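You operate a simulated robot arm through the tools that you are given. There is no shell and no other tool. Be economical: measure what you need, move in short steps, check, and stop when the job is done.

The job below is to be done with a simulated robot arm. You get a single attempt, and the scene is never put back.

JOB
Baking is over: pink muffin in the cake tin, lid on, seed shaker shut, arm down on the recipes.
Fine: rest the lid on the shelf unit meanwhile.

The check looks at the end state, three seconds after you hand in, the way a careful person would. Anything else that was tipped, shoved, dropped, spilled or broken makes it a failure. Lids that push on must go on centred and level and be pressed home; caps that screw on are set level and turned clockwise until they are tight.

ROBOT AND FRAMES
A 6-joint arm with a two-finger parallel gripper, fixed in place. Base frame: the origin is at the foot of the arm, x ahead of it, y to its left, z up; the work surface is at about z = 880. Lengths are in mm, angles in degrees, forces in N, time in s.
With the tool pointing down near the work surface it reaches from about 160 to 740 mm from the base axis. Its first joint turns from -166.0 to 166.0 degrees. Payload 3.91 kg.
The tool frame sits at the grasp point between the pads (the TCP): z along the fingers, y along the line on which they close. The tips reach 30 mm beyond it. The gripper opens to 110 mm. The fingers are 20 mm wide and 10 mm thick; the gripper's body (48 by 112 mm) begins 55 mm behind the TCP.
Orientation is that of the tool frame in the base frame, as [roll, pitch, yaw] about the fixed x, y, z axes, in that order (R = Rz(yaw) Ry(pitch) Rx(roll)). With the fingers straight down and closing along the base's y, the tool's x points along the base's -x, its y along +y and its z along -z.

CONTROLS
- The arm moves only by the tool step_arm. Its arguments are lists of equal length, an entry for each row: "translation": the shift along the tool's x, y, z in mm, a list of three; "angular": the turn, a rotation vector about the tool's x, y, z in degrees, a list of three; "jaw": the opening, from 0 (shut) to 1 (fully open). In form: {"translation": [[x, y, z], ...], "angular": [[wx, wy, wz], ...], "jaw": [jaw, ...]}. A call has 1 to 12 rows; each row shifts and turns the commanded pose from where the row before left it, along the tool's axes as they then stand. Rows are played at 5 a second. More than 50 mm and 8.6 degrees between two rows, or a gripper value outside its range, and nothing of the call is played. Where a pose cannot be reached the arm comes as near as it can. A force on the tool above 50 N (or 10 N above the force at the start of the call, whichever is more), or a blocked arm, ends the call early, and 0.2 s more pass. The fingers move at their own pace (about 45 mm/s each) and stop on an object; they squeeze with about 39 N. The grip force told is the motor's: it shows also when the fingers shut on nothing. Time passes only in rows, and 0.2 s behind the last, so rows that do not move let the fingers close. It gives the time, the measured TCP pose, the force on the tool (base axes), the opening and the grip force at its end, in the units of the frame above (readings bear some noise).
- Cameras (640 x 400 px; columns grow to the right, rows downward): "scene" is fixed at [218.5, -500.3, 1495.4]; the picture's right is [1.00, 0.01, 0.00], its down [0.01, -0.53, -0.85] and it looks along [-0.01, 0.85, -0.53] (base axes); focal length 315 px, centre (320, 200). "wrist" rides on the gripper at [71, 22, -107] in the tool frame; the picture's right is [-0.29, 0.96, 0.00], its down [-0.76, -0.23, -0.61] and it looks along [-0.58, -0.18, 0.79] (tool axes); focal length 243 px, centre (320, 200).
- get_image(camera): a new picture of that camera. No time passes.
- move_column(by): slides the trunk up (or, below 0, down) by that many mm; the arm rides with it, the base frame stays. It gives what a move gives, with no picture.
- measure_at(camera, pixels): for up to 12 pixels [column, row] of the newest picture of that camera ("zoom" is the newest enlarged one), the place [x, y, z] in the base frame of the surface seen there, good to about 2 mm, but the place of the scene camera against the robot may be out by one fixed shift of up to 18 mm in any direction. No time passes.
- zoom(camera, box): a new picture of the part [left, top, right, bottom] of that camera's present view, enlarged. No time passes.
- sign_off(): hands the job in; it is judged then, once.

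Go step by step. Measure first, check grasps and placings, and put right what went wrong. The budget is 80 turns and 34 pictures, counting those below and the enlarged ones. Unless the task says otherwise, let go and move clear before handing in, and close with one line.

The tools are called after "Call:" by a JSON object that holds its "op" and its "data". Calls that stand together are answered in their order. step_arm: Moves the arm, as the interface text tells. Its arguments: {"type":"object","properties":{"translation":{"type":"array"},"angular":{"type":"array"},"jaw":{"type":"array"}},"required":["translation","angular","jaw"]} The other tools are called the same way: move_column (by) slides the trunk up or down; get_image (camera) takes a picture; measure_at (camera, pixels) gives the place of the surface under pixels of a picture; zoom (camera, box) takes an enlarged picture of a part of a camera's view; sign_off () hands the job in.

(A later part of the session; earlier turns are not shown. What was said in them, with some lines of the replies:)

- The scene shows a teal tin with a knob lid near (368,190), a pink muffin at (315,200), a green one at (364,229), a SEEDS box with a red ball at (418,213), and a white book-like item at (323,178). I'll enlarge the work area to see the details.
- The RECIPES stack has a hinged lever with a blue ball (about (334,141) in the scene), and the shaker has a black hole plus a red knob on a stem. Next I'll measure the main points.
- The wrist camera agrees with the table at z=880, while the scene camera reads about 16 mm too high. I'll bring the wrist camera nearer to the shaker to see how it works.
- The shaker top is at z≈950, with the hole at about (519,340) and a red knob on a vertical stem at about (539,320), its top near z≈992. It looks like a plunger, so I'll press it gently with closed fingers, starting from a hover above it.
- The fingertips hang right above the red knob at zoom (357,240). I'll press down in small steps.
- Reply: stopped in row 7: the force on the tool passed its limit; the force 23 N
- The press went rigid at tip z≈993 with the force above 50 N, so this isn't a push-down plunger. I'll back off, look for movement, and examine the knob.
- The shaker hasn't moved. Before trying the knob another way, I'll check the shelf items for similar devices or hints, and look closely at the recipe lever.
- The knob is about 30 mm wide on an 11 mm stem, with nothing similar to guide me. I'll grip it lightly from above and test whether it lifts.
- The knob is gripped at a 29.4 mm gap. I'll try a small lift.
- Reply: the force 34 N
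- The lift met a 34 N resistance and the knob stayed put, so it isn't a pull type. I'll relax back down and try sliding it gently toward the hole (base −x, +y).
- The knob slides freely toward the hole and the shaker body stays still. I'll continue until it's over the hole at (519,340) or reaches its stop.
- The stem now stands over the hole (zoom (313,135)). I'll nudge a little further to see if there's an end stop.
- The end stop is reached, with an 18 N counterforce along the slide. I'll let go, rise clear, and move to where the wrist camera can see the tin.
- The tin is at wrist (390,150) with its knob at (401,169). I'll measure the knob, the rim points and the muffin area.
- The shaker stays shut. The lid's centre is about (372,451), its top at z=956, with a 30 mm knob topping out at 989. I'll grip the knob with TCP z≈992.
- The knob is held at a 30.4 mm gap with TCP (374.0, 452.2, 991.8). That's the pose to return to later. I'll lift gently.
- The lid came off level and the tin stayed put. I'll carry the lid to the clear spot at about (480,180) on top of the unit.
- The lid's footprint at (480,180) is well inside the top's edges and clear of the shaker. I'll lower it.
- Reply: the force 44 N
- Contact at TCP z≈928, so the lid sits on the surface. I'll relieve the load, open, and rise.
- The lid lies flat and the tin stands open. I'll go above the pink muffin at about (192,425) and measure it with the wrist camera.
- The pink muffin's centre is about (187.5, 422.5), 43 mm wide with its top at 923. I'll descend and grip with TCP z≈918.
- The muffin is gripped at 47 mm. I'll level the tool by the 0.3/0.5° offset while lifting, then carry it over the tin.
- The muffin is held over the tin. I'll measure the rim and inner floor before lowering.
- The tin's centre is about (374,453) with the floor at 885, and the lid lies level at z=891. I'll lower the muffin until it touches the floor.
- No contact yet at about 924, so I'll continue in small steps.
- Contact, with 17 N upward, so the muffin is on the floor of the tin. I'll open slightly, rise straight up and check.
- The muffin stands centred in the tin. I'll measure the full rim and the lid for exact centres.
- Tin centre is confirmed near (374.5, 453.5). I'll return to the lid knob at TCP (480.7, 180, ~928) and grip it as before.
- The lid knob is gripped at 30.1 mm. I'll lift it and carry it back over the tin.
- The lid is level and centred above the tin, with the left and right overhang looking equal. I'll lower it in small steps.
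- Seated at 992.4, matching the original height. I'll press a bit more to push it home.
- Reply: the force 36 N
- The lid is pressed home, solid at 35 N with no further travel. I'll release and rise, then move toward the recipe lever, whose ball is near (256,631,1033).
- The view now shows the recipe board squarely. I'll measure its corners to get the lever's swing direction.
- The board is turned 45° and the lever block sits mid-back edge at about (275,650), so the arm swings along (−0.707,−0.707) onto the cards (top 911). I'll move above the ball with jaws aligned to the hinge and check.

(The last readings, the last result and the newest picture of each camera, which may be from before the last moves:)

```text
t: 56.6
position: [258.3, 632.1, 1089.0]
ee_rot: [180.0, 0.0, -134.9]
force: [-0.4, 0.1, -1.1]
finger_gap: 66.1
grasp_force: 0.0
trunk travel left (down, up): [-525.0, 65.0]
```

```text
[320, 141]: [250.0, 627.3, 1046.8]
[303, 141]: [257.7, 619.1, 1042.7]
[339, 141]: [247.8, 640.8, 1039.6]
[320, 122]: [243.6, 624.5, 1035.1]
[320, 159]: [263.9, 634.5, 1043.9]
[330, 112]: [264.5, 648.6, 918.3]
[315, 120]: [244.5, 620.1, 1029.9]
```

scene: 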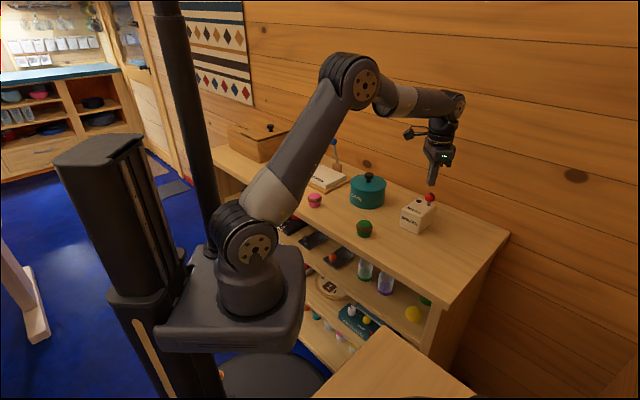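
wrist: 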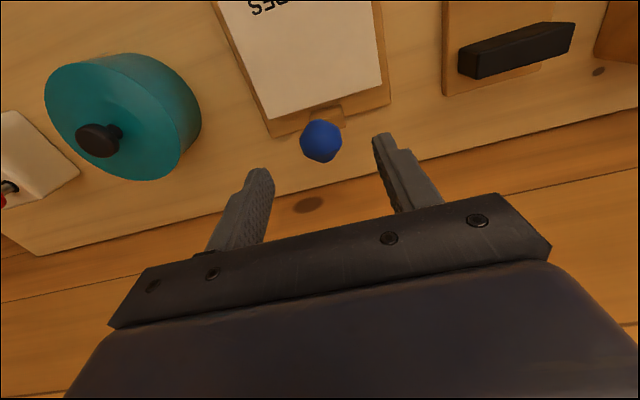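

The ball's centre is about (255, 630, 1035), only 4 mm off the tool axis. I'll lower, with TCP z≈1052, and close on it.

Call:
{"op": "step_arm", "data": {"translation": [[3.8, 1, 10], [0, 0, 15], [0, 0, 12], [0, 0, 0], [0, 0, 0], [0, 0, 0], [0, 0, 0], [0, 0, 0]], "angular": [[0, 0, 0], [0, 0, 0], [0, 0, 0], [0, 0, 0], [0, 0, 0], [0, 0, 0], [0, 0, 0], [0, 0, 0]], "jaw": [0.6, 0.6, 0.6, 0.6, 0.15, 0.15, 0.15, 0.15]}}

```text
t: 58.4
position: [254.3, 628.8, 1053.8]
ee_rot: [-180.0, -0.1, -135.0]
force: [2.9, -5.5, -0.6]
finger_gap: 29.1
grasp_force: 44.6
trunk travel left (down, up): [-525.0, 65.0]
```

The ball is gripped at 29 mm. I'll make a small first arc forward (+tool x) and slightly down to test it.

Call:
{"op": "step_arm", "data": {"translation": [[6.5, 0, 1.8], [6.3, 0, 2.2], [6, 0, 2.6], [0, 0, 0]], "angular": [[0, 0, 0], [0, 0, 0], [0, 0, 0], [0, 0, 0]], "jaw": [0.15, 0.15, 0.15, 0.15]}}

```text
t: 59.4
position: [241.2, 615.6, 1047.0]
ee_rot: [-180.0, 0.0, -135.0]
force: [13.6, 3.3, 4.8]
finger_gap: 29.1
grasp_force: 45.4
trunk travel left (down, up): [-525.0, 65.0]
```

It moves with light resistance. I'll continue the arc to about 45°.

Call:
{"op": "step_arm", "data": {"translation": [[6.2, 0, 3], [6, 0, 3.3], [5.8, 0, 3.7], [5.6, 0, 4.2], [5.3, 0, 4.4], [5, 0, 4.7], [0, 0, 0]], "angular": [[0, 0, 0], [0, 0, 0], [0, 0, 0], [0, 0, 0], [0, 0, 0], [0, 0, 0], [0, 0, 0]], "jaw": [0.15, 0.15, 0.15, 0.15, 0.15, 0.15, 0.15]}}

Call:
{"op": "zoom", "data": {"camera": "scene", "box": [270, 110, 390, 210]}}

```text
t: 61.0
position: [214.9, 590.1, 1022.3]
ee_rot: [-179.9, -0.4, -135.1]
force: [4.7, -11.3, -3.3]
finger_gap: 28.4
grasp_force: 44.4
trunk travel left (down, up): [-525.0, 65.0]
```

```text
4.00 times, centred on (330, 160) of scene
```

zoom: 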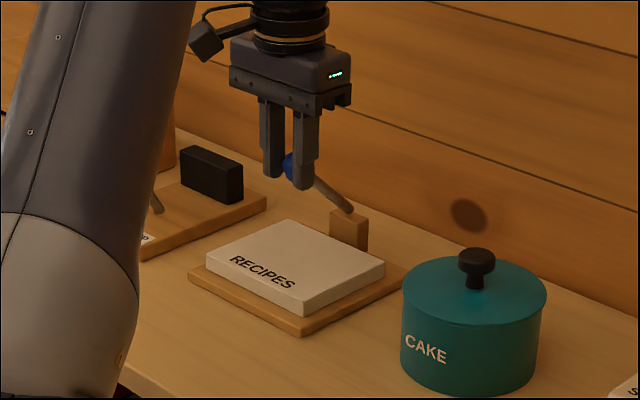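

The arm is about halfway down. The fit gives pivot z≈916 and radius ≈123. I'll continue the arc to about 80°.

Call:
{"op": "step_arm", "data": {"translation": [[5.2, 0, 5.3], [4.9, 0, 5.7], [4.5, 0, 6], [4.2, 0, 6.2], [3.7, 0, 6.5], [3.4, 0, 6.7], [2.9, 0, 6.9], [2.6, 0, 7], [2.2, 0, 7.5], [1.9, 0, 8], [0, 0, 0]], "angular": [[0, 0, 0], [0, 0, 0], [0, 0, 0], [0, 0, 0], [0, 0, 0], [0, 0, 0], [0, 0, 0], [0, 0, 0], [0, 0, 0], [0, 0, 0], [0, 0, 0]], "jaw": [0.15, 0.15, 0.15, 0.15, 0.15, 0.15, 0.15, 0.15, 0.15, 0.15, 0.15]}}

```text
t: 63.4
position: [188.7, 566.4, 960.1]
ee_rot: [180.0, 0.1, -134.9]
force: [-10.1, -11.2, 16.9]
finger_gap: 16.3
grasp_force: 0.1
trunk travel left (down, up): [-525.0, 65.0]
```

The gap fell to 16 mm, so the fingers slipped off the ball. I'll rise and look.

Call:
{"op": "step_arm", "data": {"translation": [[0, 0, -25], [0, 0, -25], [0, 0, -10]], "angular": [[0, 0, 0], [0, 0, 0], [0, 0, 0]], "jaw": [0.15, 0, 0]}}

Call:
{"op": "zoom", "data": {"camera": "scene", "box": [270, 120, 390, 210]}}

```text
t: 64.2
position: [190.6, 567.3, 1017.4]
ee_rot: [-180.0, 0.1, -135.0]
force: [-0.3, -1.1, -0.2]
finger_gap: 0.0
grasp_force: 35.4
trunk travel left (down, up): [-525.0, 65.0]
```

```text
4.44 times, centred on (330, 165) of scene
```

zoom: 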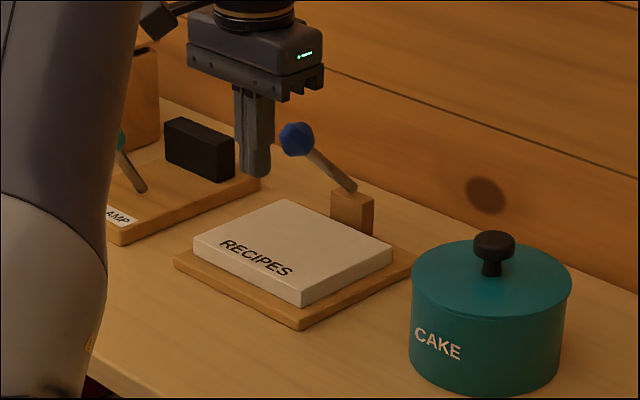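

The arm stays at about 45°, held by friction. I'll measure the ball, the pivot and the block in this enlarged view.

Call:
{"op": "measure_at", "data": {"camera": "zoom", "pixels": [[297, 138], [284, 134], [312, 138], [352, 188], [332, 164], [352, 200], [491, 236], [290, 225]]}}

```text
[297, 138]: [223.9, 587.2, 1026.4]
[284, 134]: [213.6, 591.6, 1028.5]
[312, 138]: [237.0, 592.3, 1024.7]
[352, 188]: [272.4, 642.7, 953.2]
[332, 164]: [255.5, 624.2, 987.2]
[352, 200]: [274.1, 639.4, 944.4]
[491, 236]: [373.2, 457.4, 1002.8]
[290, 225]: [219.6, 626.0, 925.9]
```

Fitting the swing gives pivot z≈942 and radius ≈95, with the ball now at about (224, 599.5, 1006). I'll go above it with closed fingers.

Call:
{"op": "step_arm", "data": {"translation": [[0, 0, -25], [0, 0, -22], [-23, 0, 0], [-22, 0, 0], [0, 0, 5], [0, 0, 0]], "angular": [[0, 0, 0], [0, 0, 0], [0, 0, 0], [0, 0, 0], [0, 0, 0], [0, 0, 0]], "jaw": [0, 0, 0, 0, 0, 0]}}

```text
t: 65.6
position: [224.1, 597.7, 1060.0]
ee_rot: [179.9, 0.0, -135.1]
force: [-1.1, 0.9, 0.3]
finger_gap: 0.2
grasp_force: 37.7
trunk travel left (down, up): [-525.0, 65.0]
```

I'm above the ball. Next I'll press down along the arc.

Call:
{"op": "step_arm", "data": {"translation": [[0, 0, 7], [1, 0, 6], [4, 0, 6], [4, 0, 6.5], [3.5, 0, 7], [3, 0, 7.5], [2.3, 0, 8], [1.8, 0, 8], [0, 0, 0]], "angular": [[0, 0, 0], [0, 0, 0], [0, 0, 0], [0, 0, 0], [0, 0, 0], [0, 0, 0], [0, 0, 0], [0, 0, 0], [0, 0, 0]], "jaw": [0, 0, 0, 0, 0, 0, 0, 0, 0]}}

```text
t: 67.6
position: [208.1, 584.0, 1002.4]
ee_rot: [180.0, -0.1, -135.0]
force: [-1.0, 0.4, -0.1]
finger_gap: 0.0
grasp_force: 38.0
trunk travel left (down, up): [-525.0, 65.0]
```

No force is felt, so the arm may have dropped ahead of the fingers. I'll continue gently down to the expected end contact at TCP z≈969.

Call:
{"op": "step_arm", "data": {"translation": [[0.5, 0, 8], [0, 0, 8], [0, 0, 7], [0, 0, 4], [0, 0, 3], [0, 0, 2], [0, 0, 0]], "angular": [[0, 0, 0], [0, 0, 0], [0, 0, 0], [0, 0, 0], [0, 0, 0], [0, 0, 0], [0, 0, 0]], "jaw": [0, 0, 0, 0, 0, 0, 0]}}

Call:
{"op": "zoom", "data": {"camera": "scene", "box": [270, 120, 390, 210]}}

```text
t: 69.2
position: [209.2, 584.4, 971.9]
ee_rot: [-179.9, 0.0, -135.1]
force: [-0.3, 1.0, -0.3]
finger_gap: 0.0
grasp_force: 37.9
trunk travel left (down, up): [-525.0, 65.0]
```

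```text
4.44 times, centred on (330, 165) of scene
```

zoom: 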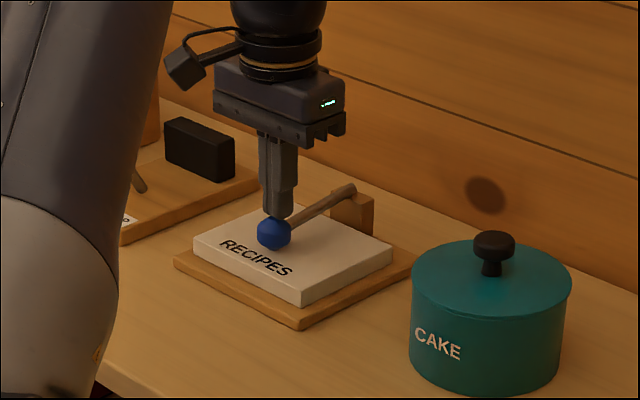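

The arm lies down on the recipes. I'll press gently to confirm that it rests on them.

Call:
{"op": "step_arm", "data": {"translation": [[0, 0, 2], [0, 0, 1.5], [0, 0, 1.5], [0, 0, 0]], "angular": [[0, 0, 0], [0, 0, 0], [0, 0, 0], [0, 0, 0]], "jaw": [0, 0, 0, 0]}}

```text
t: 70.2
position: [209.1, 584.4, 969.6]
ee_rot: [179.9, 0.3, -135.1]
force: [2.3, 1.9, 23.3]
finger_gap: 0.1
grasp_force: 38.1
trunk travel left (down, up): [-525.0, 65.0]
```

Firm contact at 23 N with no give, so the arm is fully down. I'll rise clear and do a final check.

Call:
{"op": "step_arm", "data": {"translation": [[0, 0, -20], [0, 0, -40], [0, 0, -40], [40, 0, -40], [40, 0, 0], [40, 0, 0], [0, 0, 0]], "angular": [[0, 0, 0], [0, 0, 0], [0, 0, 0], [0, 0, 0], [0, 0, 0], [0, 0, 0], [0, 0, 0]], "jaw": [0, 0, 0, 0, 0, 0, 0]}}

Call:
{"op": "zoom", "data": {"camera": "scene", "box": [270, 120, 450, 240]}}

Call:
{"op": "get_image", "data": {"camera": "scene"}}

```text
refused: row 4 steps farther than a row can; nothing moved
```

```text
3.33 times, centred on (360, 180) of scene
```

zoom: 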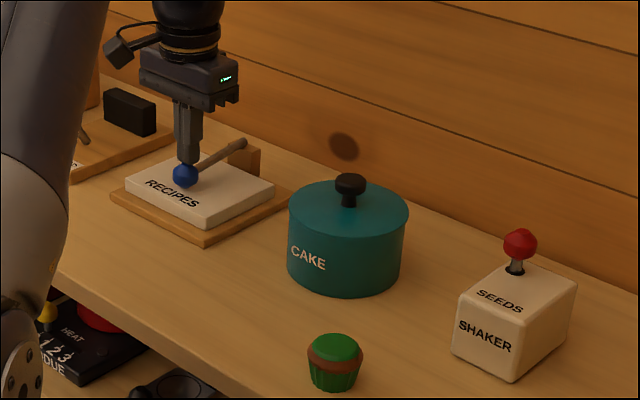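

```text
1 pictures are left
```

scene: 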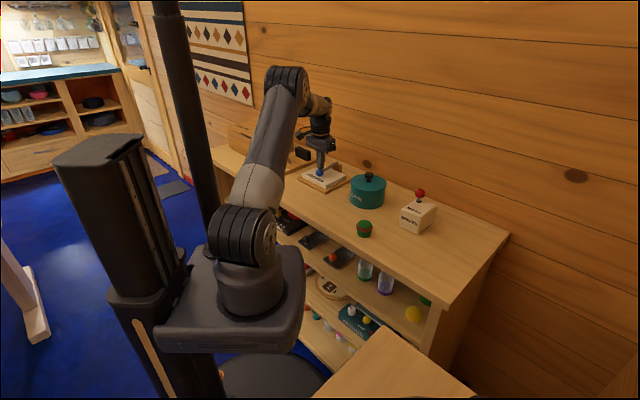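

The rise was refused because one row was too long, so I'll rise with shorter rows. Lid, shaker and recipe arm all look right.

Call:
{"op": "step_arm", "data": {"translation": [[0, 0, -10], [0, 0, -30], [0, 0, -40], [0, 0, -40], [30, 0, -20], [30, 0, 0], [0, 0, 0]], "angular": [[0, 0, 0], [0, 0, 0], [0, 0, 0], [0, 0, 0], [0, 0, 0], [0, 0, 0], [0, 0, 0]], "jaw": [0, 0, 0, 0, 0, 0, 0]}}

Call:
{"op": "zoom", "data": {"camera": "scene", "box": [270, 120, 450, 240]}}

```text
t: 71.8
position: [167.5, 544.4, 1106.8]
ee_rot: [-180.0, 0.0, -135.1]
force: [0.7, -1.2, 0.3]
finger_gap: 0.0
grasp_force: 37.4
trunk travel left (down, up): [-525.0, 65.0]
```

```text
3.33 times, centred on (360, 180) of scene
```

zoom: 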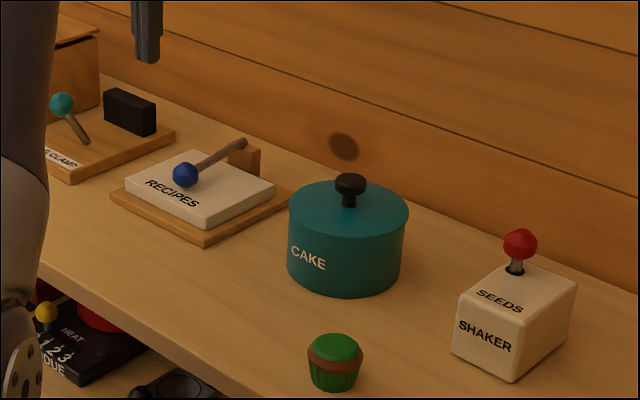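

The recipe arm stays down at zoom (186,175), the lid sits level on the tin, the shaker knob is over its hole and the gripper is clear, so I'm handing in.

Call:
{"op": "sign_off", "data": {}}

```text
The job is handed in.
```

The pink muffin is in the cake tin with the lid pressed home, the seed shaker's knob is slid fully over its hole, and the arm is down on the recipes. I took the shaker to shut by sliding because the knob would not move when pressed or lifted.
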